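You operate a simulated robot arm through the tools that you are given. There is no shell and no other tool. Be economical: measure what you need, move in short steps, check, and stop when the job is done.

Carry out the task below with a simulated two-armed robot. There is one attempt and no reset: what you move stays moved.

TASK
Put the hub cap that says "TYPE 400" from the top of the white table behind the tool trolley on the low shelf of the white trolley and the hub cap marked "TYPE 240" on top of the brown wipes carton.
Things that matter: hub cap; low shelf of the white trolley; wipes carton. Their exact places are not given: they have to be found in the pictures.

Only the result counts: the job must be done as asked and must still hold three seconds after the hand-in. Knocking over, shifting, dropping, spilling or breaking anything else fails it. Lids that push on must go on centred and level and be pressed home; caps that screw on are set level and turned clockwise until they are tight.

THE ROBOT
Two 7-joint arms with two-finger parallel grippers on one trunk, on a base that drives. Base frame: it is fixed to the floor where the robot stands at the start and does not move with it; the origin is under the middle of the robot, x ahead of it, y to its left, z up. Readings come in mm, rad, newtons and seconds.
The left shoulder is at the start at [60, 143, 944], the right one opposite. With the tool pointing down near the work surface each hand reaches from about 320 to 740 mm from the robot's upright axis, wherever it stands, measured 20 degrees to its own side. Places, roughly: low shelf of the white trolley [-1200, 700, 300]. Payload 1.57 kg a hand.
The tool frame of a hand sits at the grasp point between the pads (the TCP): z along the fingers, y along the line on which they close. The tips reach 30 mm beyond it. The gripper opens to 110 mm. The fingers are 24 mm wide and 12 mm thick; the gripper's body (48 by 112 mm) begins 78 mm behind the TCP.
Orientation is that of the tool frame in the base frame, as [roll, pitch, yaw] about the fixed x, y, z axes, in that order (R = Rz(yaw) Ry(pitch) Rx(roll)). With the fingers straight down and closing along the base's y, the tool's x points along the base's -x, its y along +y and its z along -z.

THE INTERFACE
- The arms move only by the tool nudge_tool. It takes "left_rows", "right_rows" or both (then of equal length, played together; a hand with none holds still); each is a list of rows, each an object of numbers (a shift or turn left out is 0, a gripper value left out holds the last): "x", "y", "z": the shift along the tool's x, y, z in units of 150 mm (1.0 is 150 mm); "wx", "wy", "wz": the turn, a rotation vector about the tool's x, y, z in units of 180 degrees (1.0 is 180 degrees); "gripper": the closure, from 0 (fully open) to 1 (shut). In form: [{"x": .., "y": .., "z": .., "wx": .., "wy": .., "wz": .., "gripper": ..}, ...]. A call has 1 to 10 rows; each row is the pose to reach, as a shift and turn from the pose commanded when the call began, along the tool's axes at that moment. A call with a number of a shift or a turn outside -1 to 1 is refused whole. A row lasts 0.2 s, in which the tool goes at most 50 mm and 0.15 rad; a call with a longer step from one row to the next is refused whole, and so is a gripper value outside its range. A pose out of reach is approached as far as the arm can. The call stops where the force on the tool passes 40 N (or 10 N more than at its start, if that is more) or the arm is blocked; 0.2 s more then pass. Each finger travels about 45 mm/s and halts on what it meets, pressing with about 37 N; the grip force reading is that of the motor and also rises with nothing between the fingers. The clock runs only during rows and for 0.2 s after the last one: add rows that repeat a pose to give the fingers time. It gives the time, the measured TCP pose, the force on the tool (base axes), the opening and the grip force at its end, in the units of the frame above (readings bear some noise).
- Cameras (640 x 400 px; columns grow to the right, rows downward): "scene" is now at [48.6, -3.7, 1551.9]; the picture's right is [-0.06, -1.00, 0.00], its down [-0.75, 0.04, -0.66] and it looks along [0.65, -0.04, -0.75] (base axes); focal length 267 px, centre (320, 200). "left" rides on the left gripper at [70, -16, -141] in its tool frame; the picture's right is [0.23, 0.97, 0.00], its down [-0.86, 0.20, -0.48] and it looks along [-0.47, 0.11, 0.88] (tool axes); focal length 222 px, centre (320, 200). "right" rides on the right gripper at [70, 16, -141] in its tool frame; the picture's right is [-0.23, 0.97, 0.00], its down [-0.86, -0.20, -0.48] and it looks along [-0.47, -0.11, 0.88] (tool axes); focal length 222 px, centre (320, 200).
- get_image(camera): a new picture of that camera. The clock stands still meanwhile.
- lift_body(by): slides the trunk up (or, below 0, down) by that many mm; the arms and the scene camera ride with it, the base frame stays. It gives what a move gives, with no picture.
- roll_base(legs): drives the robot by 1 to 6 legs, each [ahead, left, turn to the left] in mm, mm and rad, along the robot's own axes; the way and the turn of a leg run together, so that a leg with both is an arc; at most 1500 mm and 3.142 rad a leg. The arms and the cameras ride along, it lands a little off, and it stops where it bumps. It gives what a move gives.
- pan_tilt(pan, tilt): turns the head with the scene camera to pan (to the left, within 1.501 rad either way) and tilt (down, from -0.506 to 1.204), counted from straight ahead of the robot. It gives what a move gives.
- pixel_to_xyz(camera, pixels): for up to 12 pixels [column, row] of the newest picture of that camera ("zoom" is the newest enlarged one), the place [x, y, z] in the base frame of the surface seen there, good to about 2 mm. The clock stands still meanwhile.
- enlarge(camera, box): a new picture of the part [left, top, right, bottom] of that camera's present view, enlarged. The clock stands still meanwhile.
- finish_job(): hands the job in; it is judged then, once.

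Keep the steps short. Do not move on a guess: measure, check each grasp and each placing, and mend mistakes. In all there are 80 turns and 62 pictures (those below and enlarged ones count). Leave the grippers open and the arms clear of the work at the hand-in unless told otherwise, and finish with a single line.

The tools are called after "Request:" by a JSON object that holds its "fn" and its "kwargs". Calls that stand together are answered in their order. nudge_tool: Moves the arms, as the interface text tells. Its arguments: {"type":"object","properties":{"left_rows":{"type":"array"},"right_rows":{"type":"array"}},"required":[]} The other tools are called the same way: lift_body (by) slides the trunk up or down; roll_base (legs) drives the base; pan_tilt (pan, tilt) turns the head that bears the scene camera; get_image (camera) takes a picture; pixel_to_xyz (camera, pixels) gives the place of the surface under pixels of a picture; enlarge (camera, box) takes an enlarged picture of a part of a camera's view; finish_job () hands the job in.

At the start:

```text
time_s: 0.0
left_eef_pos: [416.9, 194.8, 1116.3]
left_tool_rot: [-3.141, 0.001, -3.14]
left_contact_force: [0.3, -0.1, 0.4]
left_width: 109.8
left_grip_force: 0.0
right_eef_pos: [495.6, -193.0, 1109.4]
right_tool_rot: [3.141, 0.0, 3.141]
right_contact_force: [-0.1, -0.3, 0.1]
right_width: 110.2
right_grip_force: 0.1
trunk travel left (down, up): [-543.0, 47.0]
robot x, y, heading: [-1.4, 2.3, -0.001]
head pan, tilt: [-0.058, 0.855]
```

scene: 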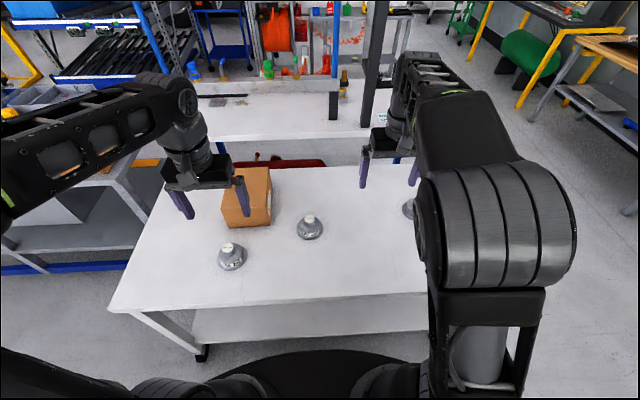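
right: 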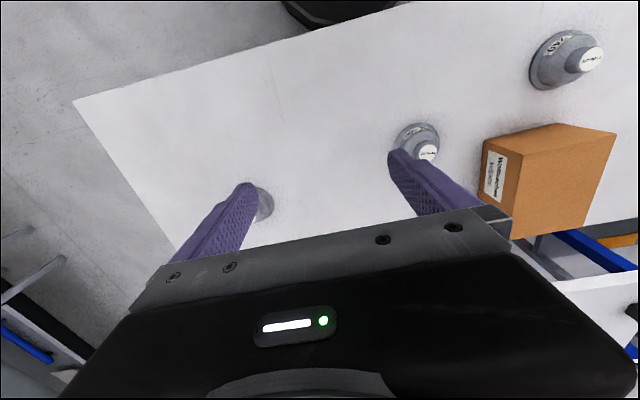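
left: 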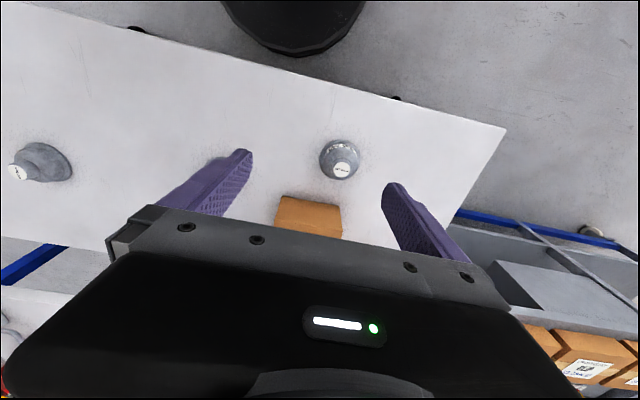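

I see three hub caps and a carton on the table in front. I'll enlarge the caps to read their labels.

Request:
{"fn": "enlarge", "kwargs": {"camera": "scene", "box": [200, 160, 440, 310]}}

Request:
{"fn": "enlarge", "kwargs": {"camera": "right", "box": [380, 20, 620, 170]}}

Request:
{"fn": "enlarge", "kwargs": {"camera": "left", "box": [290, 120, 390, 190]}}

```text
2.67 times, centred on (320, 235) of scene
```

zoom: 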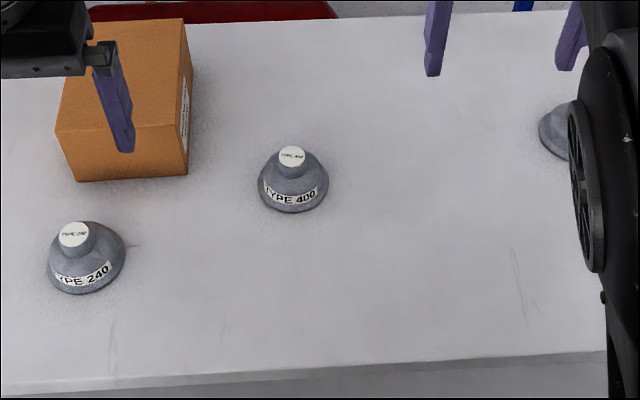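

```text
2.67 times, centred on (500, 95) of right
```

zoom: 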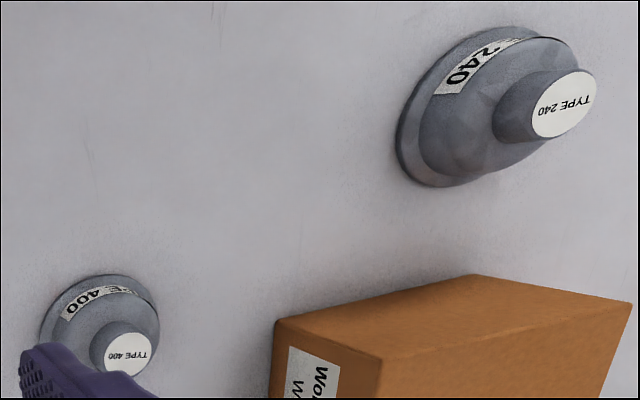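

```text
5.71 times, centred on (340, 155) of left
```

zoom: 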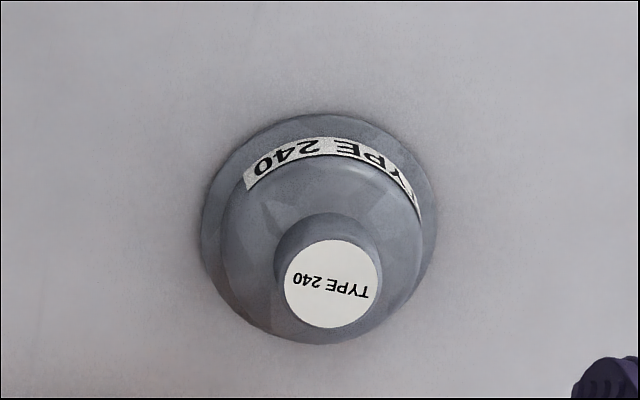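

The caps in front read TYPE 400, TYPE 240, and one is hidden. "White table behind the tool trolley" may mean another table, so I'll look further around.

Request:
{"fn": "pan_tilt", "kwargs": {"pan": 0.0, "tilt": 0.4}}

Request:
{"fn": "get_image", "kwargs": {"camera": "scene"}}

Request:
{"fn": "enlarge", "kwargs": {"camera": "scene", "box": [160, 140, 480, 340]}}

Request:
{"fn": "pan_tilt", "kwargs": {"pan": 1.2, "tilt": 0.5}}

Request:
{"fn": "get_image", "kwargs": {"camera": "scene"}}

Request:
{"fn": "pan_tilt", "kwargs": {"pan": -1.2, "tilt": 0.5}}

Request:
{"fn": "get_image", "kwargs": {"camera": "scene"}}

```text
time_s: 0.9
left_eef_pos: [419.3, 195.1, 1117.2]
left_tool_rot: [3.141, 0.0, 3.141]
left_contact_force: [-0.7, 0.2, -0.2]
left_width: 109.9
left_grip_force: 0.1
right_eef_pos: [497.1, -193.4, 1110.2]
right_tool_rot: [3.141, 0.001, -3.141]
right_contact_force: [-0.1, -0.4, 0.0]
right_width: 110.0
right_grip_force: 0.0
trunk travel left (down, up): [-543.0, 47.0]
robot x, y, heading: [0.3, -1.5, -0.002]
head pan, tilt: [0.0, 0.4]
```

```text
55 pictures are left
```

scene: 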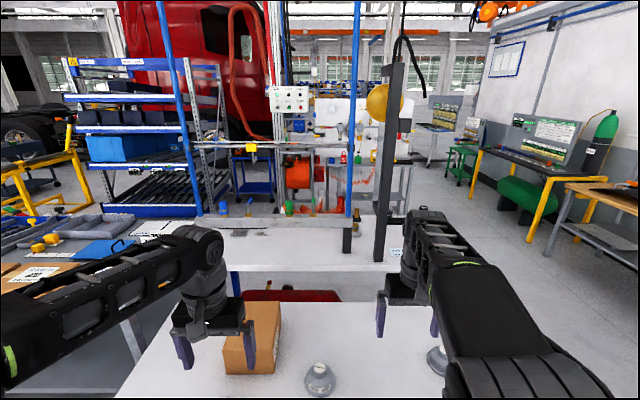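

```text
2.00 times, centred on (320, 240) of scene
```

zoom: 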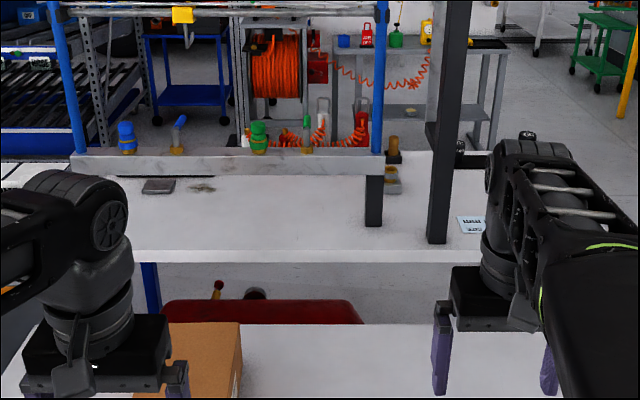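

```text
time_s: 2.3
left_eef_pos: [417.9, 193.9, 1116.5]
left_tool_rot: [-3.14, 0.002, -3.14]
left_contact_force: [-0.1, 0.0, 1.1]
left_width: 110.1
left_grip_force: 0.0
right_eef_pos: [497.0, -193.8, 1108.9]
right_tool_rot: [3.141, 0.0, -3.141]
right_contact_force: [0.1, -0.2, 0.1]
right_width: 110.0
right_grip_force: 0.0
trunk travel left (down, up): [-543.0, 47.0]
robot x, y, heading: [0.8, 3.7, -0.003]
head pan, tilt: [1.201, 0.499]
```

```text
53 pictures are left
```

scene: 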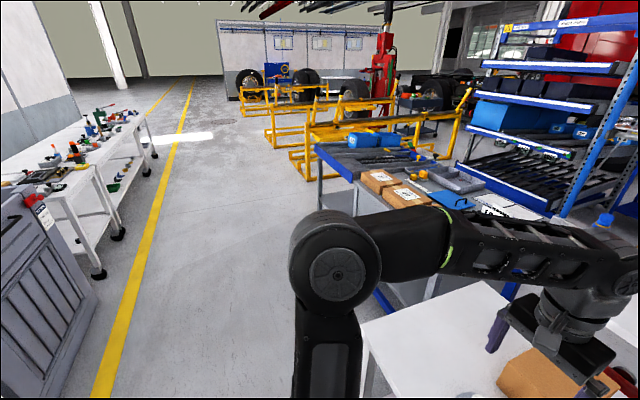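

```text
time_s: 4.5
left_eef_pos: [417.7, 194.6, 1117.1]
left_tool_rot: [-3.141, -0.001, -3.141]
left_contact_force: [0.5, 0.3, 0.5]
left_width: 110.2
left_grip_force: 0.0
right_eef_pos: [494.7, -194.0, 1108.9]
right_tool_rot: [-3.14, 0.002, 3.141]
right_contact_force: [0.8, 0.8, 0.4]
right_width: 110.2
right_grip_force: 0.0
trunk travel left (down, up): [-543.0, 47.0]
robot x, y, heading: [-2.2, 1.1, 0.001]
head pan, tilt: [-1.201, 0.499]
```

```text
52 pictures are left
```

scene: 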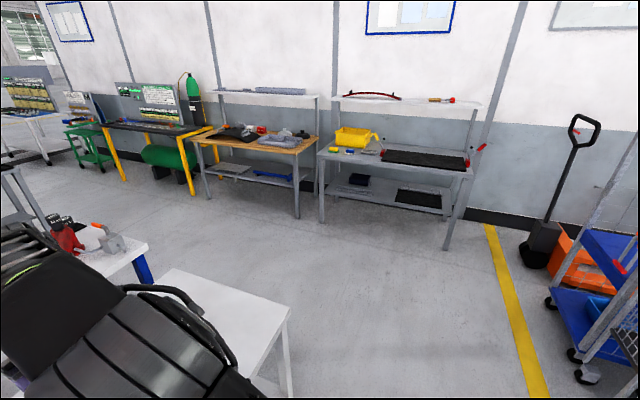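

I'll check the third cap, the far table's right end, and the rear.

Request:
{"fn": "pan_tilt", "kwargs": {"pan": -0.75, "tilt": 0.55}}

Request:
{"fn": "get_image", "kwargs": {"camera": "scene"}}

Request:
{"fn": "nudge_tool", "kwargs": {"right_rows": [{"y": -0.3}, {"y": -0.6}, {"y": -0.8}]}}

Request:
{"fn": "get_image", "kwargs": {"camera": "right"}}

Request:
{"fn": "pan_tilt", "kwargs": {"pan": 1.5, "tilt": 0.7}}

Request:
{"fn": "get_image", "kwargs": {"camera": "scene"}}

```text
time_s: 5.4
left_eef_pos: [418.3, 192.3, 1116.2]
left_tool_rot: [3.142, 0.0, -3.141]
left_contact_force: [-0.2, 0.5, 0.7]
left_width: 110.1
left_grip_force: 0.0
right_eef_pos: [496.2, -194.8, 1109.4]
right_tool_rot: [-3.141, 0.003, -3.141]
right_contact_force: [-0.5, 0.2, 0.3]
right_width: 109.7
right_grip_force: 0.0
trunk travel left (down, up): [-543.0, 47.0]
robot x, y, heading: [0.3, 2.3, 0.001]
head pan, tilt: [-0.75, 0.55]
```

```text
51 pictures are left
```

scene: 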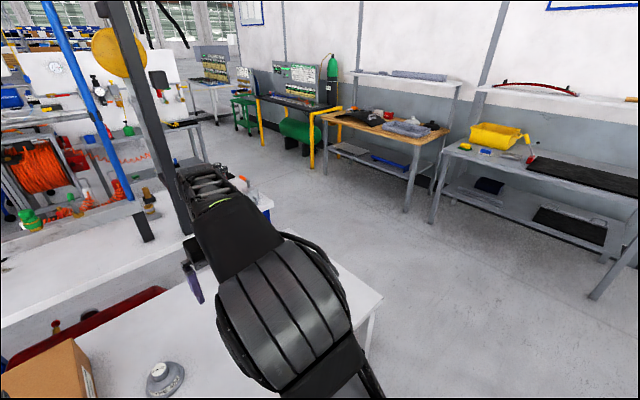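

```text
time_s: 6.2
left_eef_pos: [418.9, 193.5, 1116.9]
left_tool_rot: [-3.142, 0.0, 3.141]
left_contact_force: [0.0, -0.4, 0.0]
left_width: 110.1
left_grip_force: 0.0
right_eef_pos: [495.8, -316.0, 1108.3]
right_tool_rot: [3.142, 0.0, -3.141]
right_contact_force: [-0.5, 0.2, 0.4]
right_width: 109.8
right_grip_force: 0.0
trunk travel left (down, up): [-543.0, 47.0]
robot x, y, heading: [1.2, -1.2, 0.002]
head pan, tilt: [-0.75, 0.55]
```

```text
50 pictures are left
```

right: 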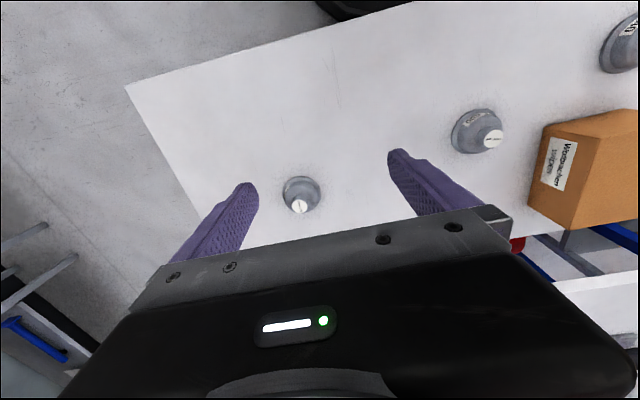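

```text
time_s: 8.3
left_eef_pos: [418.9, 193.5, 1117.7]
left_tool_rot: [-3.141, 0.0, -3.141]
left_contact_force: [0.3, -0.3, -0.4]
left_width: 110.2
left_grip_force: 0.1
right_eef_pos: [496.7, -315.4, 1107.4]
right_tool_rot: [-3.142, 0.0, 3.141]
right_contact_force: [0.2, -0.2, 0.3]
right_width: 110.2
right_grip_force: 0.0
trunk travel left (down, up): [-543.0, 47.0]
robot x, y, heading: [-1.2, -1.3, 0.007]
head pan, tilt: [1.499, 0.7]
```

```text
49 pictures are left
```

scene: 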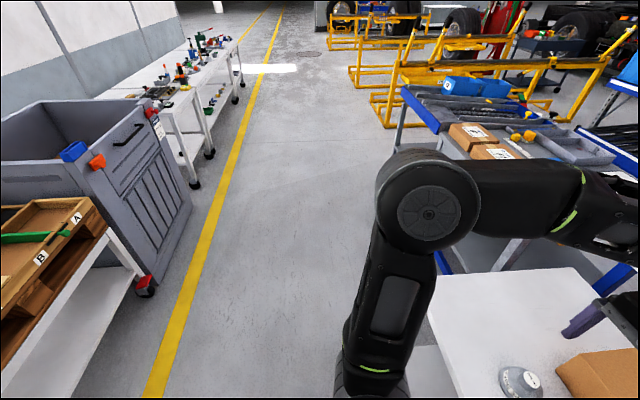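

Request:
{"fn": "enlarge", "kwargs": {"camera": "right", "box": [260, 160, 340, 230]}}

Request:
{"fn": "roll_base", "kwargs": {"legs": [[-300, 0, 0], [0, 0, 1.57]]}}

Request:
{"fn": "get_image", "kwargs": {"camera": "scene"}}

```text
5.71 times, centred on (300, 195) of right
```

zoom: 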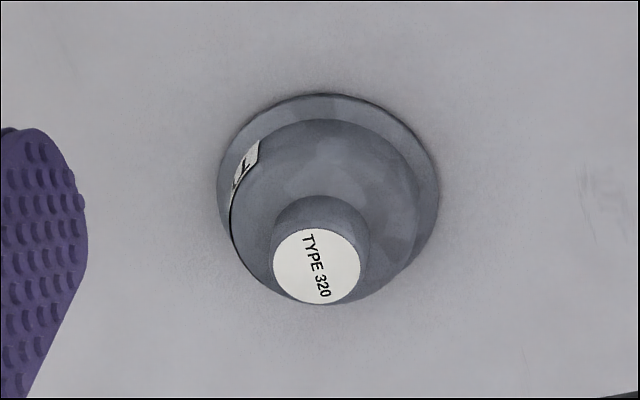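

```text
time_s: 14.2
left_eef_pos: [-504.1, 415.9, 1116.9]
left_tool_rot: [-3.141, 0.0, -1.562]
left_contact_force: [0.2, -0.3, -0.6]
left_width: 110.0
left_grip_force: 0.0
right_eef_pos: [4.0, 498.5, 1107.5]
right_tool_rot: [3.141, 0.003, -1.562]
right_contact_force: [-0.1, -0.4, 0.3]
right_width: 109.9
right_grip_force: 0.0
trunk travel left (down, up): [-543.0, 47.0]
robot x, y, heading: [-305.0, 3.0, 1.583]
head pan, tilt: [1.499, 0.7]
```

```text
47 pictures are left
```

scene: 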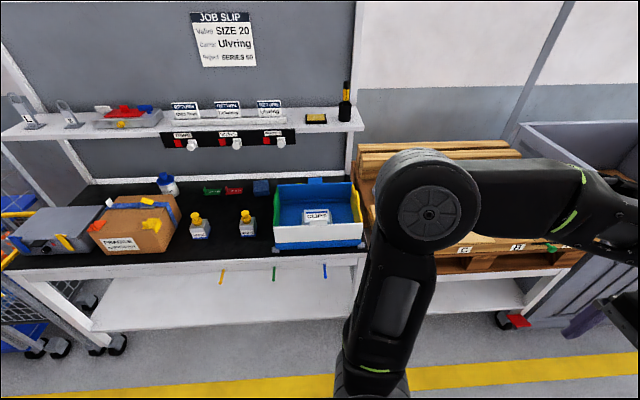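

Third cap is TYPE 320. I see a white bench with a shelf behind the robot. I'll look toward (-1200, 700).

Request:
{"fn": "pan_tilt", "kwargs": {"pan": 0.7, "tilt": 0.7}}

Request:
{"fn": "get_image", "kwargs": {"camera": "scene"}}

Request:
{"fn": "pan_tilt", "kwargs": {"pan": 0.1, "tilt": 0.4}}

Request:
{"fn": "get_image", "kwargs": {"camera": "scene"}}

Request:
{"fn": "enlarge", "kwargs": {"camera": "scene", "box": [160, 60, 400, 210]}}

```text
time_s: 15.3
left_eef_pos: [-504.3, 417.0, 1118.0]
left_tool_rot: [-3.141, 0.0, -1.564]
left_contact_force: [0.4, -0.4, -0.3]
left_width: 110.1
left_grip_force: 0.1
right_eef_pos: [4.5, 499.9, 1108.0]
right_tool_rot: [3.141, 0.002, -1.563]
right_contact_force: [0.1, 0.6, -0.2]
right_width: 110.2
right_grip_force: 0.0
trunk travel left (down, up): [-543.0, 47.0]
robot x, y, heading: [-307.1, -0.4, 1.575]
head pan, tilt: [0.7, 0.7]
```

```text
46 pictures are left
```

scene: 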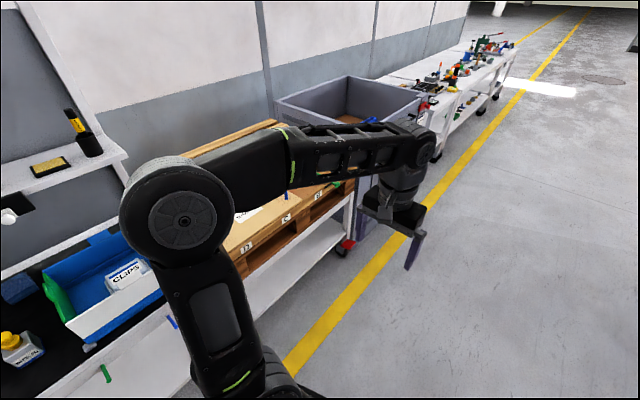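

```text
time_s: 16.3
left_eef_pos: [-504.8, 416.5, 1117.4]
left_tool_rot: [-3.141, 0.0, -1.561]
left_contact_force: [0.3, -0.6, -0.2]
left_width: 109.9
left_grip_force: 0.1
right_eef_pos: [4.6, 498.8, 1108.5]
right_tool_rot: [-3.14, 0.001, -1.562]
right_contact_force: [-0.5, 0.6, -0.5]
right_width: 110.0
right_grip_force: 0.1
trunk travel left (down, up): [-543.0, 47.0]
robot x, y, heading: [-305.0, -1.9, 1.58]
head pan, tilt: [0.099, 0.4]
```

```text
45 pictures are left
```

scene: 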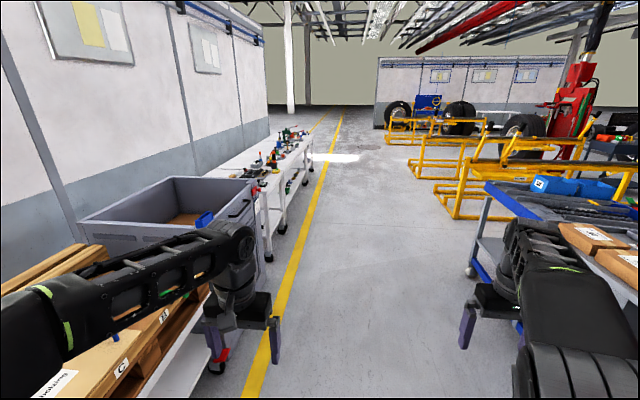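

```text
2.67 times, centred on (280, 135) of scene
```

zoom: 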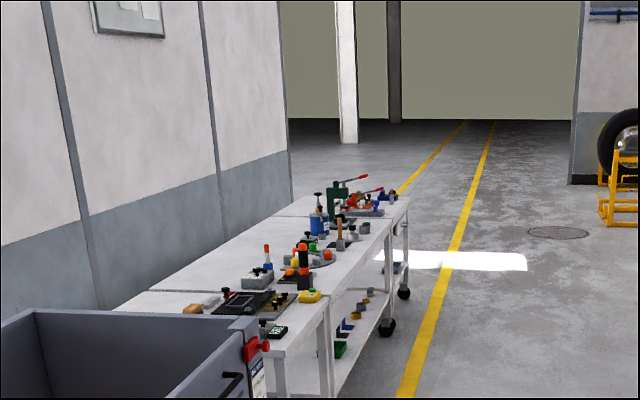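

The low-shelved white trolley is to the robot's left. I'll measure its edge before turning toward it.

Request:
{"fn": "pan_tilt", "kwargs": {"pan": 1.3, "tilt": 0.85}}

Request:
{"fn": "get_image", "kwargs": {"camera": "scene"}}

Request:
{"fn": "pixel_to_xyz", "kwargs": {"camera": "scene", "pixels": [[100, 300], [200, 300], [300, 300], [200, 260], [300, 230], [480, 260], [540, 260], [500, 200], [300, 270], [200, 330], [100, 270], [300, 150]]}}

```text
time_s: 17.7
left_eef_pos: [-503.8, 417.6, 1116.9]
left_tool_rot: [3.141, 0.001, -1.563]
left_contact_force: [0.1, 0.8, -0.1]
left_width: 109.8
left_grip_force: 0.2
right_eef_pos: [3.4, 498.2, 1107.9]
right_tool_rot: [3.141, 0.0, -1.563]
right_contact_force: [-0.8, -1.0, -0.5]
right_width: 110.2
right_grip_force: 0.1
trunk travel left (down, up): [-543.0, 47.0]
robot x, y, heading: [-304.4, -2.3, 1.582]
head pan, tilt: [1.3, 0.85]
```

```text
43 pictures are left
```

scene: 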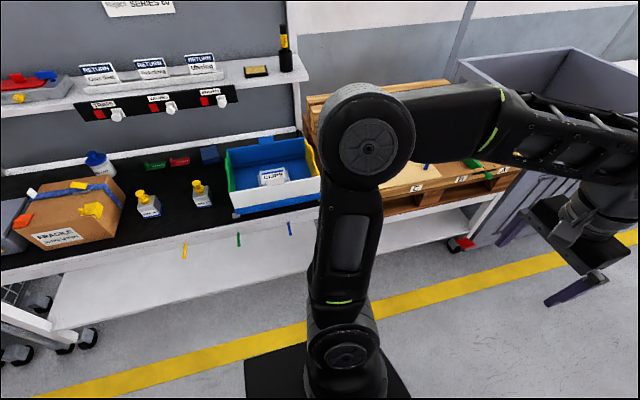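

```text
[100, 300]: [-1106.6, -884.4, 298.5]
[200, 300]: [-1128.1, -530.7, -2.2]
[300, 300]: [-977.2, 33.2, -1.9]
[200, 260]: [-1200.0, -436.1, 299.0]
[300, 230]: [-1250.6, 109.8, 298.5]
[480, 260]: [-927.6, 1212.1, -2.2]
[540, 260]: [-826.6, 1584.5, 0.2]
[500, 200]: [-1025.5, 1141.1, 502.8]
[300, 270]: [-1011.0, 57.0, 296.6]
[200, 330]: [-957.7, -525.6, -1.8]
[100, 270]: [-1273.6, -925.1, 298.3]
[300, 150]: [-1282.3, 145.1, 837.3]
```

The low shelf is at z≈298, front edge around x≈-1000, empty. Now I return to the table and measure the caps and carton.

Request:
{"fn": "roll_base", "kwargs": {"legs": [[0, 0, -1.58], [300, 0, 0]]}}

Request:
{"fn": "pan_tilt", "kwargs": {"pan": 0.0, "tilt": 1.0}}

Request:
{"fn": "get_image", "kwargs": {"camera": "scene"}}

Request:
{"fn": "enlarge", "kwargs": {"camera": "scene", "box": [200, 80, 360, 180]}}

```text
time_s: 23.7
left_eef_pos: [416.2, 170.4, 1116.6]
left_tool_rot: [-3.141, -0.001, 3.106]
left_contact_force: [0.1, -0.7, -0.6]
left_width: 110.2
left_grip_force: 0.1
right_eef_pos: [474.7, -341.7, 1108.6]
right_tool_rot: [-3.141, -0.001, 3.108]
right_contact_force: [0.4, -0.4, 0.7]
right_width: 110.2
right_grip_force: 0.1
trunk travel left (down, up): [-543.0, 47.0]
robot x, y, heading: [-7.9, -7.3, -0.034]
head pan, tilt: [1.3, 0.85]
```

```text
time_s: 25.1
left_eef_pos: [414.7, 170.1, 1116.5]
left_tool_rot: [-3.14, 0.0, 3.105]
left_contact_force: [0.6, -0.3, -0.6]
left_width: 109.9
left_grip_force: 0.0
right_eef_pos: [474.2, -342.4, 1107.4]
right_tool_rot: [-3.141, 0.003, 3.107]
right_contact_force: [0.1, -0.6, 0.3]
right_width: 110.0
right_grip_force: 0.1
trunk travel left (down, up): [-543.0, 47.0]
robot x, y, heading: [-10.4, -8.9, -0.035]
head pan, tilt: [0.0, 1.0]
```

```text
42 pictures are left
```

scene: 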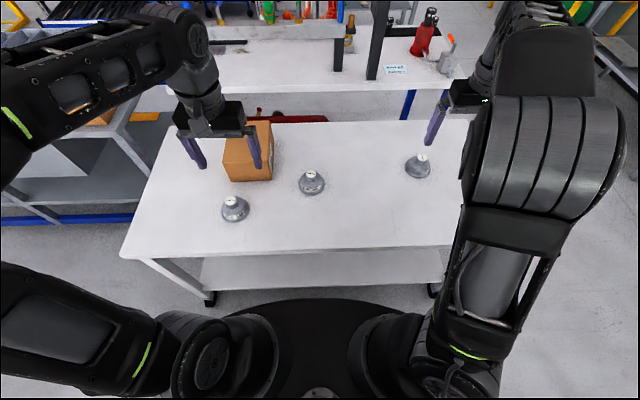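

```text
4.00 times, centred on (280, 130) of scene
```

zoom: 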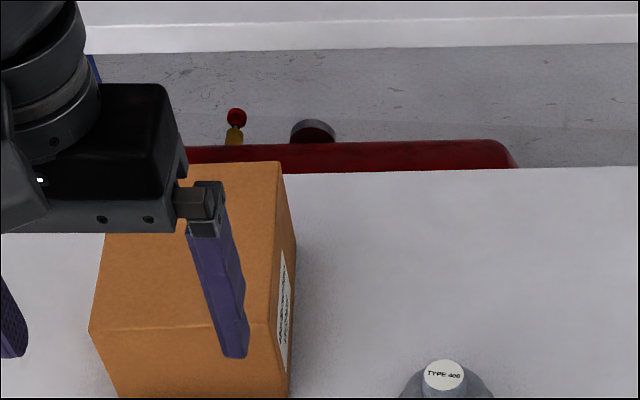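

Request:
{"fn": "pixel_to_xyz", "kwargs": {"camera": "scene", "pixels": [[232, 200], [236, 212], [310, 174], [312, 186], [250, 217], [217, 217], [236, 152], [262, 152], [262, 135], [290, 185], [228, 165], [330, 185]]}}

Request:
{"fn": "enlarge", "kwargs": {"camera": "scene", "box": [200, 160, 344, 250]}}

Request:
{"fn": "pixel_to_xyz", "kwargs": {"camera": "zoom", "pixels": [[140, 175], [140, 190], [140, 205], [140, 225], [90, 215], [212, 215], [498, 62], [498, 75], [498, 95], [440, 110], [555, 105], [500, 155]]}}

```text
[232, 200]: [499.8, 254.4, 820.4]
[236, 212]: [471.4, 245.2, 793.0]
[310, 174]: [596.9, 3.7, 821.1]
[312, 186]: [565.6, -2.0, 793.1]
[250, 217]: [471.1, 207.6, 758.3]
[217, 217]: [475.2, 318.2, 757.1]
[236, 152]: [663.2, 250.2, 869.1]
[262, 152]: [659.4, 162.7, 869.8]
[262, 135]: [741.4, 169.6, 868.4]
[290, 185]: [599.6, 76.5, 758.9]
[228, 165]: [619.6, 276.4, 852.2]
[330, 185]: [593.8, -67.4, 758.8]
```

```text
4.44 times, centred on (272, 205) of scene
```

zoom: 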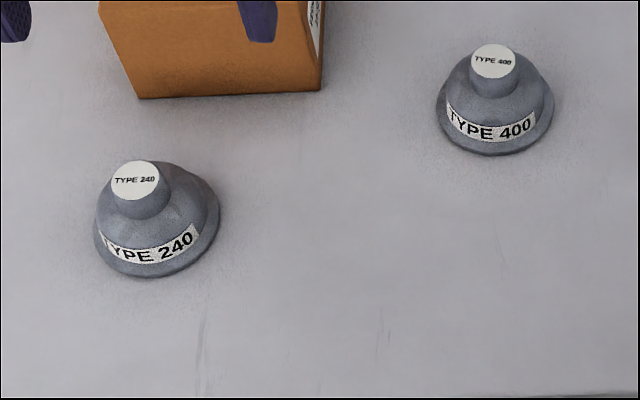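

```text
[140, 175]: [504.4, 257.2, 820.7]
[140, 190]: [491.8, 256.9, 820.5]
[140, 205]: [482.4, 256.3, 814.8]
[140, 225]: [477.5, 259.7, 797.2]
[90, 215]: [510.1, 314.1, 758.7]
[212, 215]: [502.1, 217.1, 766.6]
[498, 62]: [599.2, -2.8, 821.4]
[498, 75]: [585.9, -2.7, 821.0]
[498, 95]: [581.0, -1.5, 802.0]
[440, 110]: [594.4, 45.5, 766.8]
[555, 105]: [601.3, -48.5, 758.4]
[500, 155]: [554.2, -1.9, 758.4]
```

Caps are 62 mm tall, knob ~38 mm wide (z≈795–820). 240's knob centre ≈(500,262); 400's ≈(598,0); carton top z≈869. Left hand moves to hover over the 240 cap.

Request:
{"fn": "nudge_tool", "kwargs": {"left_rows": [{"x": -0.11, "y": 0.127, "z": 0.2}, {"x": -0.22, "y": 0.253, "z": 0.4}, {"x": -0.33, "y": 0.38, "z": 0.6}, {"x": -0.44, "y": 0.506, "z": 0.8}, {"x": -0.545, "y": 0.633, "z": 1.0}, {"x": -0.545, "y": 0.633, "z": 1.0}]}}

Request:
{"fn": "get_image", "kwargs": {"camera": "left"}}

Request:
{"fn": "get_image", "kwargs": {"camera": "scene"}}

```text
time_s: 26.5
left_eef_pos: [501.7, 262.6, 968.8]
left_tool_rot: [-3.141, -0.001, 3.104]
left_contact_force: [0.8, 0.0, -0.6]
left_width: 109.7
left_grip_force: 0.1
right_eef_pos: [475.4, -342.9, 1108.9]
right_tool_rot: [3.14, 0.001, 3.105]
right_contact_force: [-0.7, -0.2, -0.4]
right_width: 110.1
right_grip_force: 0.1
trunk travel left (down, up): [-543.0, 47.0]
robot x, y, heading: [-8.2, -6.8, -0.039]
head pan, tilt: [0.0, 1.0]
```

```text
39 pictures are left
```

left: 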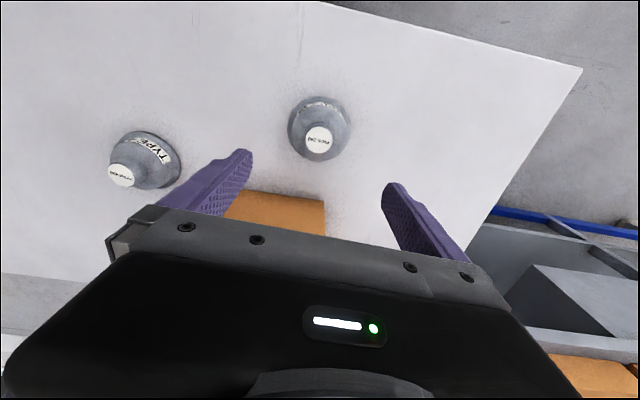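

```text
38 pictures are left
```

scene: 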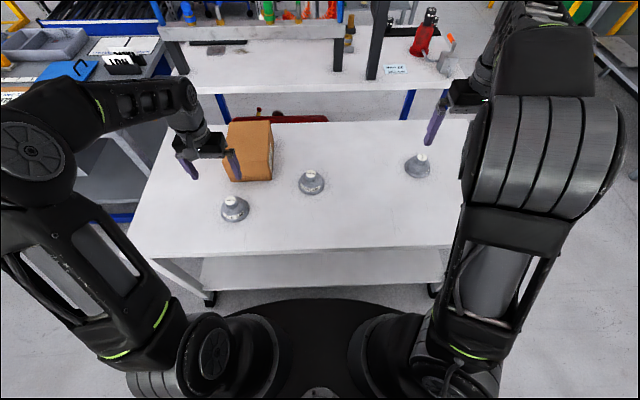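

Request:
{"fn": "pixel_to_xyz", "kwargs": {"camera": "left", "pixels": [[320, 140], [308, 140], [330, 140], [320, 127], [320, 152], [122, 175], [270, 190], [324, 203]]}}

Request:
{"fn": "pixel_to_xyz", "kwargs": {"camera": "scene", "pixels": [[230, 124], [268, 121], [230, 160], [262, 160], [250, 140], [272, 140], [240, 122], [269, 123]]}}

Request:
{"fn": "enlarge", "kwargs": {"camera": "scene", "box": [200, 100, 328, 180]}}

```text
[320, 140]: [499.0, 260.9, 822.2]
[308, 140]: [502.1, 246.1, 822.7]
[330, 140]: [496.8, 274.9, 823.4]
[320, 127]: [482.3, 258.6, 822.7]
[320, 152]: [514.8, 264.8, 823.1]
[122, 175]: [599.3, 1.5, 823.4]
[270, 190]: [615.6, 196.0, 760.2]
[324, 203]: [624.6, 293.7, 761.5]
```

```text
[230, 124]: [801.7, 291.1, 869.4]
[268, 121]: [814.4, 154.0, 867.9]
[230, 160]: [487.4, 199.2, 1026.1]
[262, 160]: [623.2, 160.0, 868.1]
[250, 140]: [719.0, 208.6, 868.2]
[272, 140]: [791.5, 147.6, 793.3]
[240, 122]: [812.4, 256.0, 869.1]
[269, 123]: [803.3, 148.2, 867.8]
```

```text
5.00 times, centred on (264, 140) of scene
```

zoom: 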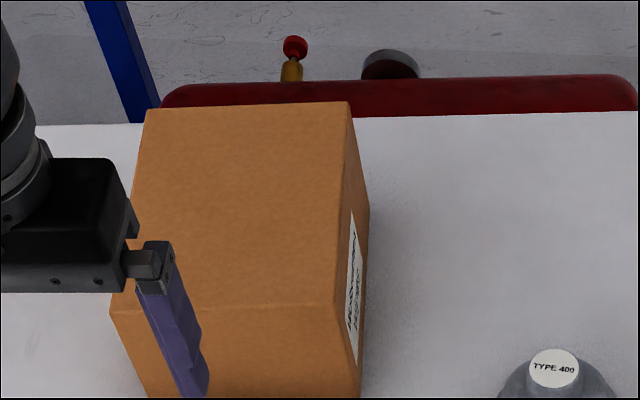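

240's knob is centred at (499,261), carton top spans x 620–815, y 152–290. I descend around the knob and close.

Request:
{"fn": "nudge_tool", "kwargs": {"left_rows": [{"x": 0.018, "y": -0.011, "z": 0.3}, {"x": 0.018, "y": -0.011, "z": 0.6}, {"x": 0.018, "y": -0.011, "z": 0.8}, {"x": 0.018, "y": -0.011, "z": 0.932}, {"x": 0.018, "y": -0.011, "z": 0.932}]}}

Request:
{"fn": "get_image", "kwargs": {"camera": "left"}}

```text
time_s: 27.7
left_eef_pos: [496.4, 260.5, 828.8]
left_tool_rot: [3.141, 0.001, 3.107]
left_contact_force: [-0.2, -1.1, 0.1]
left_width: 110.0
left_grip_force: 0.0
right_eef_pos: [474.8, -342.0, 1108.2]
right_tool_rot: [-3.14, 0.003, 3.106]
right_contact_force: [0.2, 0.0, -0.1]
right_width: 110.0
right_grip_force: 0.1
trunk travel left (down, up): [-543.0, 47.0]
robot x, y, heading: [-10.2, -9.9, -0.031]
head pan, tilt: [0.0, 1.0]
```

```text
36 pictures are left
```

left: 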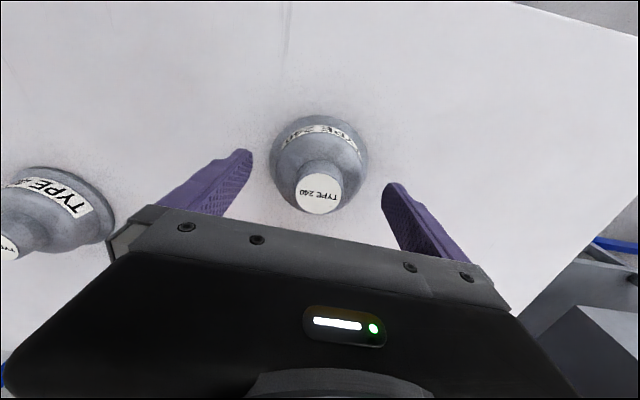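

Knob is centred between the fingers. I close, then lift 20 mm.

Request:
{"fn": "nudge_tool", "kwargs": {"left_rows": [{"gripper": 1}, {"gripper": 1}, {"gripper": 1}, {"gripper": 1}, {"gripper": 1}, {"gripper": 1}, {"gripper": 1}]}}

Request:
{"fn": "nudge_tool", "kwargs": {"left_rows": [{"z": -0.1}, {"z": -0.2}, {"z": -0.2}]}}

Request:
{"fn": "get_image", "kwargs": {"camera": "left"}}

```text
time_s: 29.3
left_eef_pos: [496.4, 259.9, 829.7]
left_tool_rot: [3.14, 0.005, 3.103]
left_contact_force: [0.9, 1.9, 23.0]
left_width: 39.0
left_grip_force: 36.6
right_eef_pos: [473.4, -342.2, 1108.2]
right_tool_rot: [3.14, 0.001, 3.107]
right_contact_force: [-0.1, -0.1, 0.5]
right_width: 109.9
right_grip_force: 0.1
trunk travel left (down, up): [-543.0, 47.0]
robot x, y, heading: [-10.3, -11.9, -0.04]
head pan, tilt: [0.0, 1.0]
```

```text
time_s: 30.1
left_eef_pos: [497.0, 261.0, 858.5]
left_tool_rot: [-3.14, -0.002, 3.106]
left_contact_force: [-0.2, 0.5, 0.1]
left_width: 0.2
left_grip_force: 21.7
right_eef_pos: [473.9, -341.6, 1107.3]
right_tool_rot: [3.142, 0.001, 3.107]
right_contact_force: [-0.4, -0.1, -0.4]
right_width: 109.8
right_grip_force: 0.1
trunk travel left (down, up): [-543.0, 47.0]
robot x, y, heading: [-8.7, -9.4, -0.034]
head pan, tilt: [0.0, 1.0]
```

```text
35 pictures are left
```

left: 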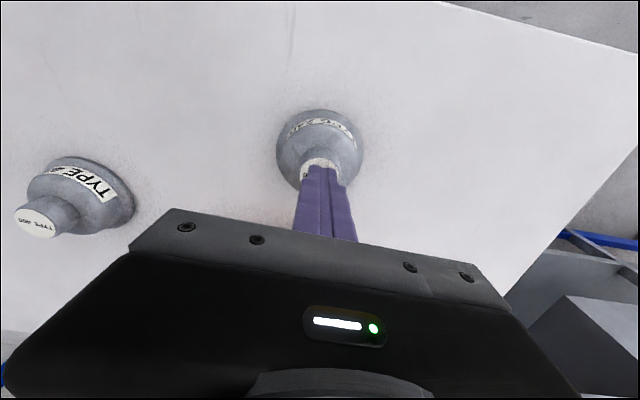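

The grip slipped off: the knob flares near its foot and pushed the tool up (23 N). I need the cap's profile, so I open, rise and measure it closely.

Request:
{"fn": "nudge_tool", "kwargs": {"left_rows": [{"z": -0.2, "gripper": 0}, {"z": -0.4, "gripper": 0}, {"z": -0.4, "gripper": 0}, {"z": -0.4, "gripper": 0}, {"z": -0.4, "gripper": 0}, {"z": -0.4, "gripper": 0}]}}

Request:
{"fn": "enlarge", "kwargs": {"camera": "left", "box": [0, 130, 128, 210]}}

Request:
{"fn": "pixel_to_xyz", "kwargs": {"camera": "zoom", "pixels": [[320, 200], [340, 200], [360, 200], [380, 200], [400, 200], [420, 200], [440, 200], [460, 200], [480, 200], [500, 200], [530, 200], [560, 200]]}}

```text
time_s: 31.5
left_eef_pos: [497.5, 260.3, 919.3]
left_tool_rot: [3.141, 0.0, 3.106]
left_contact_force: [0.0, 0.2, -0.5]
left_width: 109.9
left_grip_force: 0.1
right_eef_pos: [474.8, -342.5, 1108.6]
right_tool_rot: [-3.142, 0.002, 3.108]
right_contact_force: [0.6, 0.0, -0.5]
right_width: 109.8
right_grip_force: 0.1
trunk travel left (down, up): [-543.0, 47.0]
robot x, y, heading: [-9.2, -6.2, -0.035]
head pan, tilt: [0.0, 1.0]
```

```text
5.00 times, centred on (64, 170) of left
```

zoom: 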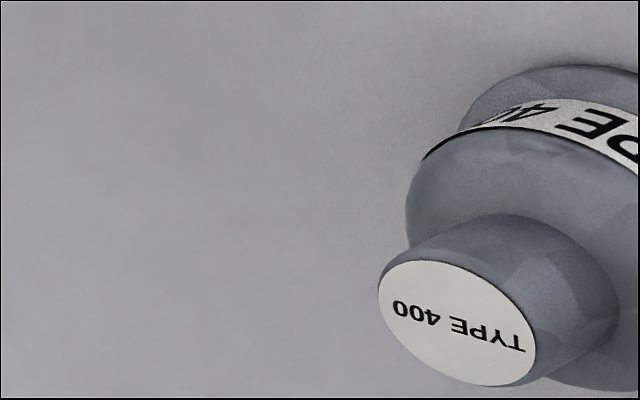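

```text
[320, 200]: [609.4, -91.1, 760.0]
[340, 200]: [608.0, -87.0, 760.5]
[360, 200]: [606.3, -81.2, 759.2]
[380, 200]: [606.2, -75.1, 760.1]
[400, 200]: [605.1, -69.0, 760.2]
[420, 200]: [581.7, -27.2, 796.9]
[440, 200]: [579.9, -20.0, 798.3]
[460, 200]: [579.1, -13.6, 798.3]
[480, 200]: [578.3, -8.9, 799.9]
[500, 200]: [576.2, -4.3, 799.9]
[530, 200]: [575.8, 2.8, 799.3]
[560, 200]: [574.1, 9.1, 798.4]
```

Request:
{"fn": "enlarge", "kwargs": {"camera": "left", "box": [256, 110, 384, 190]}}

Request:
{"fn": "pixel_to_xyz", "kwargs": {"camera": "zoom", "pixels": [[320, 50], [320, 65], [320, 80], [320, 95], [320, 110], [320, 125], [320, 140], [320, 155], [320, 170], [320, 185], [320, 200], [320, 240]]}}

```text
5.00 times, centred on (320, 150) of left
```

zoom: 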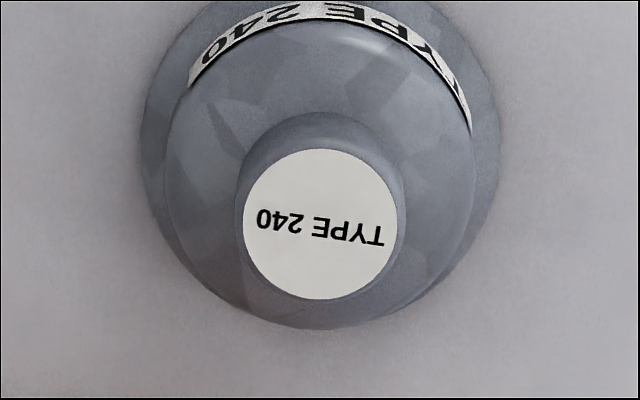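

```text
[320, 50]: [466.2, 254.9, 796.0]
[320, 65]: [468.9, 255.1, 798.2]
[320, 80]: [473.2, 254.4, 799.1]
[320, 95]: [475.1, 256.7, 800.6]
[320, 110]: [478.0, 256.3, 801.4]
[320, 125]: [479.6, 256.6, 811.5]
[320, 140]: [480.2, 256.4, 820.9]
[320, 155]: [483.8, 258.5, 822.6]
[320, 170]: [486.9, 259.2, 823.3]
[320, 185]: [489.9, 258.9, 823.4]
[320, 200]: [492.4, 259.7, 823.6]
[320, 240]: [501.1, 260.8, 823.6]
```

The knob is a cylinder of radius ~19.5 from z≈802 to 823; my tips at 799 were jammed on the dome. I retry with tips at ~804, and lift slowly.

Request:
{"fn": "nudge_tool", "kwargs": {"left_rows": [{"x": -0.02, "z": 0.25}, {"x": -0.02, "z": 0.5}, {"x": -0.02, "z": 0.567}, {"x": -0.02, "z": 0.567, "gripper": 1}, {"x": -0.02, "z": 0.567, "gripper": 1}, {"x": -0.02, "z": 0.567, "gripper": 1}, {"x": -0.02, "z": 0.567, "gripper": 1}, {"x": -0.02, "z": 0.567, "gripper": 1}, {"x": -0.02, "z": 0.567, "gripper": 1}]}}

Request:
{"fn": "nudge_tool", "kwargs": {"left_rows": [{"z": -0.02}, {"z": -0.04}, {"z": -0.07}, {"z": -0.1}]}}

Request:
{"fn": "get_image", "kwargs": {"camera": "left"}}

```text
time_s: 33.5
left_eef_pos: [501.6, 260.2, 832.3]
left_tool_rot: [3.14, 0.0, 3.107]
left_contact_force: [0.6, 0.4, 1.2]
left_width: 38.8
left_grip_force: 31.3
right_eef_pos: [474.5, -341.4, 1108.7]
right_tool_rot: [-3.14, 0.001, 3.106]
right_contact_force: [0.1, -0.9, 0.2]
right_width: 110.0
right_grip_force: 0.1
trunk travel left (down, up): [-543.0, 47.0]
robot x, y, heading: [-14.3, -10.8, -0.037]
head pan, tilt: [0.0, 1.0]
```

```text
time_s: 34.5
left_eef_pos: [500.0, 260.6, 847.9]
left_tool_rot: [-3.141, -0.001, 3.105]
left_contact_force: [0.9, 0.3, -2.2]
left_width: 38.8
left_grip_force: 36.9
right_eef_pos: [474.8, -341.3, 1108.6]
right_tool_rot: [-3.141, 0.0, 3.107]
right_contact_force: [0.5, -0.2, -0.8]
right_width: 109.7
right_grip_force: 0.0
trunk travel left (down, up): [-543.0, 47.0]
robot x, y, heading: [-11.0, -10.9, -0.04]
head pan, tilt: [0.0, 1.0]
```

```text
32 pictures are left
```

left: 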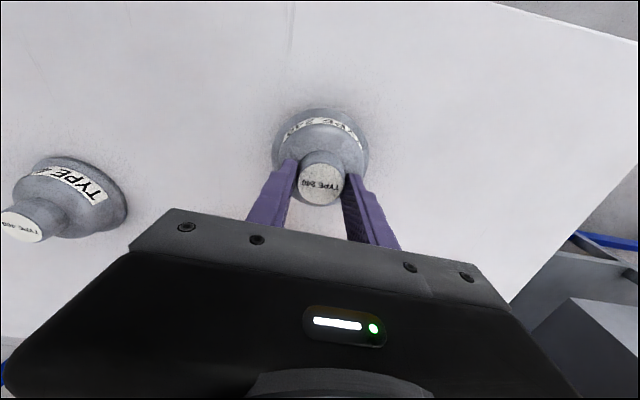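

Gripped and lifted (38.8 mm, ~2 N load). Raise 120 mm, then carry toward the carton.

Request:
{"fn": "nudge_tool", "kwargs": {"left_rows": [{"z": -0.25}, {"z": -0.5}, {"z": -0.8}, {"x": -0.25, "z": -0.8}, {"x": -0.5, "y": -0.1, "z": -0.8}, {"x": -0.75, "y": -0.16, "z": -0.8}, {"x": -1.0, "y": -0.21, "z": -0.8}, {"x": -1.0, "y": -0.21, "z": -0.8}]}}

Request:
{"fn": "nudge_tool", "kwargs": {"left_rows": [{"x": -0.13}, {"x": -0.22}, {"x": -0.22}]}}

Request:
{"fn": "get_image", "kwargs": {"camera": "left"}}

Request:
{"fn": "get_image", "kwargs": {"camera": "scene"}}

```text
time_s: 36.3
left_eef_pos: [649.7, 222.0, 967.4]
left_tool_rot: [-3.14, 0.001, 3.107]
left_contact_force: [-0.1, 0.6, -2.5]
left_width: 38.5
left_grip_force: 37.1
right_eef_pos: [474.3, -341.7, 1108.7]
right_tool_rot: [3.141, 0.002, 3.106]
right_contact_force: [-0.5, -0.2, 0.2]
right_width: 110.1
right_grip_force: 0.0
trunk travel left (down, up): [-543.0, 47.0]
robot x, y, heading: [-11.3, -7.7, -0.038]
head pan, tilt: [0.0, 1.0]
```

```text
time_s: 37.1
left_eef_pos: [675.2, 221.5, 968.2]
left_tool_rot: [3.141, 0.01, 3.105]
left_contact_force: [0.4, -0.1, -3.0]
left_width: 38.6
left_grip_force: 37.2
left hand out of reach, approached as far as the arm can: row 2, 3
right_eef_pos: [475.2, -341.4, 1108.4]
right_tool_rot: [3.141, -0.001, 3.107]
right_contact_force: [-0.1, 0.2, -0.1]
right_width: 110.1
right_grip_force: 0.2
trunk travel left (down, up): [-543.0, 47.0]
robot x, y, heading: [-8.2, -9.8, -0.034]
head pan, tilt: [0.0, 1.0]
```

```text
31 pictures are left
```

left: 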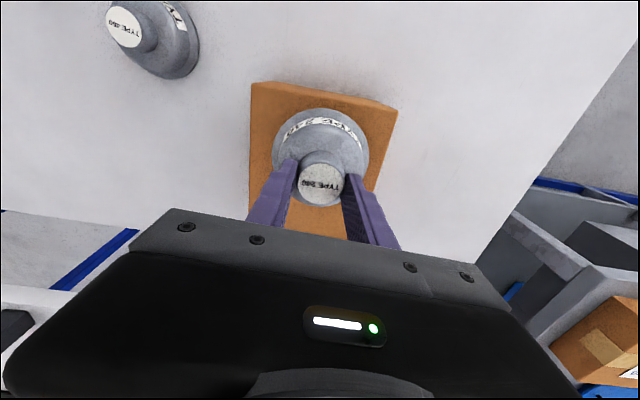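

```text
30 pictures are left
```

scene: 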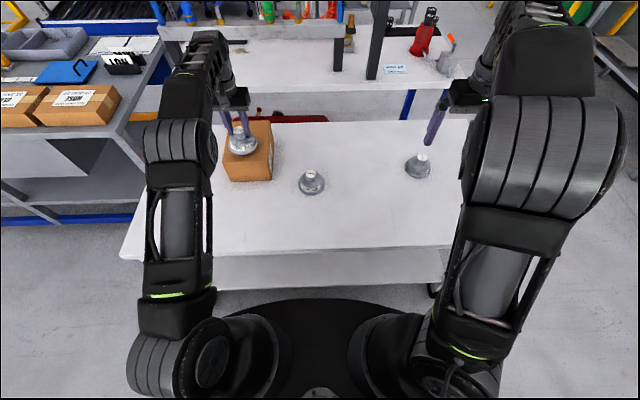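

Cap is above the carton, but the arm is at its reach limit at x=675. Raising the trunk 45 mm brings more reach; I'll do that.

Request:
{"fn": "lift_body", "kwargs": {"by": 45}}

Request:
{"fn": "nudge_tool", "kwargs": {"left_rows": [{"z": 0.2}, {"z": 0.35}, {"x": -0.1, "z": 0.35}, {"x": -0.1, "z": 0.35}]}}

```text
time_s: 38.0
left_eef_pos: [675.1, 222.0, 1012.0]
left_tool_rot: [3.139, 0.009, 3.106]
left_contact_force: [0.0, 1.1, -3.0]
left_width: 38.5
left_grip_force: 36.7
right_eef_pos: [474.2, -341.4, 1153.1]
right_tool_rot: [3.14, 0.0, 3.105]
right_contact_force: [0.8, -0.8, 0.2]
right_width: 110.0
right_grip_force: 0.1
trunk travel left (down, up): [-588.0, 2.0]
robot x, y, heading: [-9.1, -8.5, -0.036]
head pan, tilt: [0.0, 1.0]
```

```text
time_s: 39.0
left_eef_pos: [691.7, 222.0, 962.4]
left_tool_rot: [3.141, 0.011, 3.106]
left_contact_force: [-0.7, 0.1, -2.8]
left_width: 38.5
left_grip_force: 37.1
right_eef_pos: [474.4, -341.4, 1154.7]
right_tool_rot: [3.14, 0.003, 3.108]
right_contact_force: [0.1, 0.1, 0.4]
right_width: 109.9
right_grip_force: 0.1
trunk travel left (down, up): [-588.0, 2.0]
robot x, y, heading: [-7.4, -9.6, -0.039]
head pan, tilt: [0.0, 1.0]
```

At (692,222). Lower ~20 mm gently onto the carton.

Request:
{"fn": "nudge_tool", "kwargs": {"left_rows": [{"z": 0.06}, {"z": 0.1}, {"z": 0.12}, {"z": 0.13}, {"z": 0.13}]}}

Request:
{"fn": "get_image", "kwargs": {"camera": "left"}}

```text
time_s: 40.2
left_eef_pos: [692.4, 221.3, 943.3]
left_tool_rot: [3.14, 0.011, 3.104]
left_contact_force: [6.0, 1.5, 11.2]
left_width: 38.5
left_grip_force: 37.0
right_eef_pos: [474.5, -342.6, 1154.9]
right_tool_rot: [3.141, 0.0, 3.104]
right_contact_force: [-0.7, 0.1, 0.6]
right_width: 109.8
right_grip_force: 0.1
trunk travel left (down, up): [-588.0, 2.0]
robot x, y, heading: [-6.8, -13.0, -0.038]
head pan, tilt: [0.0, 1.0]
```

```text
29 pictures are left
```

left: 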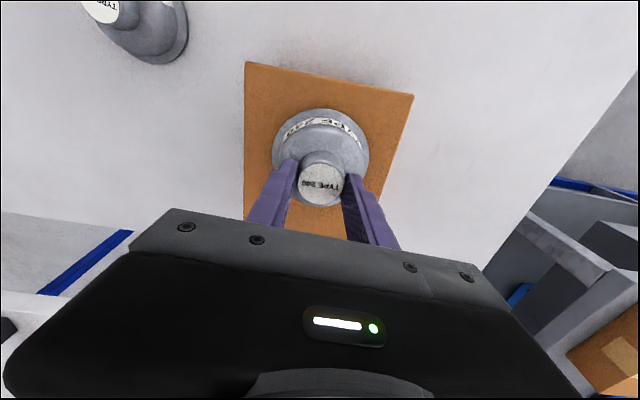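

Contact felt (11 N). I open and rise.

Request:
{"fn": "nudge_tool", "kwargs": {"left_rows": [{"gripper": 0}, {"gripper": 0}, {"gripper": 0}, {"gripper": 0}, {"gripper": 0}, {"z": -0.2, "gripper": 0}, {"z": -0.5, "gripper": 0}, {"z": -0.8, "gripper": 0}, {"z": -0.8, "x": 0.3, "gripper": 0}, {"z": -0.8, "x": 0.6, "gripper": 0}]}}

Request:
{"fn": "get_image", "kwargs": {"camera": "scene"}}

```text
time_s: 42.4
left_eef_pos: [598.5, 223.5, 1064.0]
left_tool_rot: [3.139, 0.012, 3.106]
left_contact_force: [-1.4, -0.4, 1.3]
left_width: 110.0
left_grip_force: 0.0
left hand out of reach, approached as far as the arm can: row 7, 8
right_eef_pos: [472.5, -342.4, 1154.2]
right_tool_rot: [3.141, 0.004, 3.105]
right_contact_force: [-1.3, -0.4, 0.9]
right_width: 110.0
right_grip_force: 0.1
trunk travel left (down, up): [-588.0, 2.0]
robot x, y, heading: [-12.2, -9.2, -0.041]
head pan, tilt: [0.0, 1.0]
```

```text
28 pictures are left
```

scene: 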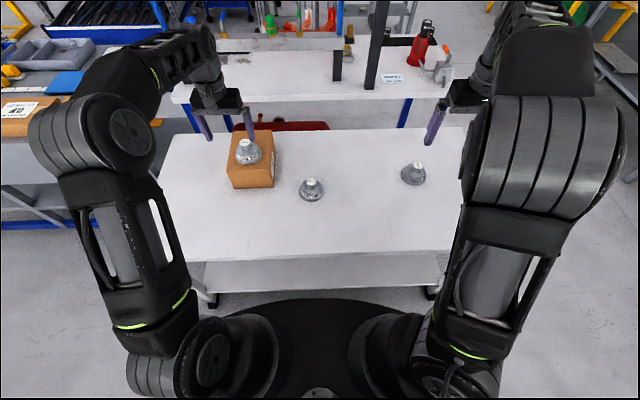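

TYPE 240 sits on the carton. Next, TYPE 400 with the right hand, tilted 45° so it can later reach in under the trolley's top. First move the left hand aside and bring the right nearer while tilting.

Request:
{"fn": "nudge_tool", "kwargs": {"left_rows": [{"x": 0.2}, {"x": 0.4}, {"x": 0.6, "y": 0.1}, {"x": 0.8, "y": 0.3}, {"x": 1.0, "y": 0.5}, {"x": 1.0, "y": 0.6}, {"x": 1.0, "y": 0.6}], "right_rows": [{"y": 0.16, "z": 0.16, "wy": -0.0417}, {"y": 0.33, "z": 0.33, "wy": -0.0833}, {"y": 0.5, "z": 0.5, "wy": -0.125}, {"y": 0.67, "z": 0.67, "wy": -0.1667}, {"y": 0.83, "z": 0.8, "wy": -0.2083}, {"y": 1.0, "z": 0.8, "wy": -0.25}, {"y": 1.0, "z": 0.8, "wy": -0.25}]}}

```text
time_s: 44.0
left_eef_pos: [455.2, 319.3, 1063.1]
left_tool_rot: [3.141, 0.009, 3.106]
left_contact_force: [0.5, -0.5, -0.2]
left_width: 110.1
left_grip_force: 0.0
right_eef_pos: [479.3, -190.7, 1035.4]
right_tool_rot: [3.139, 0.788, 3.104]
right_contact_force: [-0.6, 0.6, -0.7]
right_width: 110.1
right_grip_force: 0.0
trunk travel left (down, up): [-588.0, 2.0]
robot x, y, heading: [-12.1, -12.3, -0.037]
head pan, tilt: [0.0, 1.0]
```

Request:
{"fn": "nudge_tool", "kwargs": {"right_rows": [{"y": 0.25}, {"y": 0.5}, {"x": 0.1, "y": 0.75, "z": 0.1}, {"x": 0.2, "y": 0.95, "z": 0.25}, {"x": 0.3, "y": 1.0, "z": 0.45}, {"x": 0.4, "y": 1.0, "z": 0.65}, {"x": 0.46, "y": 1.0, "z": 0.774}, {"x": 0.46, "y": 1.0, "z": 0.774}]}}

Request:
{"fn": "nudge_tool", "kwargs": {"right_rows": [{"y": 0.15}, {"y": 0.3}, {"y": 0.3}]}}

Request:
{"fn": "get_image", "kwargs": {"camera": "right"}}

```text
time_s: 45.8
left_eef_pos: [454.3, 319.0, 1063.6]
left_tool_rot: [3.14, 0.01, 3.105]
left_contact_force: [-0.4, -0.4, -0.8]
left_width: 110.3
left_grip_force: 0.0
right_eef_pos: [518.9, -45.0, 901.0]
right_tool_rot: [-3.141, 0.787, 3.106]
right_contact_force: [-0.5, 0.4, 0.2]
right_width: 110.1
right_grip_force: 0.1
trunk travel left (down, up): [-588.0, 2.0]
robot x, y, heading: [-8.7, -8.9, -0.034]
head pan, tilt: [0.0, 1.0]
```

```text
time_s: 46.6
left_eef_pos: [454.1, 320.4, 1062.4]
left_tool_rot: [3.141, 0.008, 3.105]
left_contact_force: [0.2, 0.4, -0.5]
left_width: 109.7
left_grip_force: 0.1
right_eef_pos: [520.3, 1.8, 901.7]
right_tool_rot: [3.141, 0.786, 3.104]
right_contact_force: [0.4, -0.5, 0.0]
right_width: 109.9
right_grip_force: 0.0
trunk travel left (down, up): [-588.0, 2.0]
robot x, y, heading: [-14.4, -8.7, -0.034]
head pan, tilt: [0.0, 1.0]
```

```text
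27 pictures are left
```

right: 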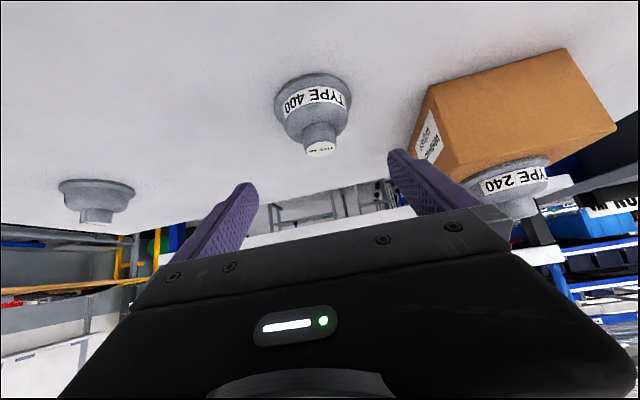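

Request:
{"fn": "enlarge", "kwargs": {"camera": "right", "box": [256, 70, 384, 160]}}

Request:
{"fn": "pixel_to_xyz", "kwargs": {"camera": "right", "pixels": [[321, 148], [314, 148], [330, 148], [320, 138], [304, 135], [336, 135], [320, 125], [321, 145], [321, 154]]}}

```text
4.44 times, centred on (320, 115) of right
```

zoom: 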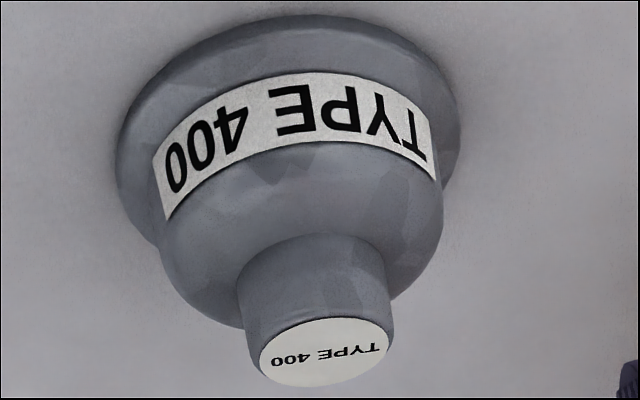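

```text
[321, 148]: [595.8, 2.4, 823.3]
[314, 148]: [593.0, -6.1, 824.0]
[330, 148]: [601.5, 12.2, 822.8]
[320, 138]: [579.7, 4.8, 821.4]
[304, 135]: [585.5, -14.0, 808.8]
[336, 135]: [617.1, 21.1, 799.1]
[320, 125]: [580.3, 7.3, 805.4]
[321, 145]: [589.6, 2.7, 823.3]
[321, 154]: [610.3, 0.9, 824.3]
```

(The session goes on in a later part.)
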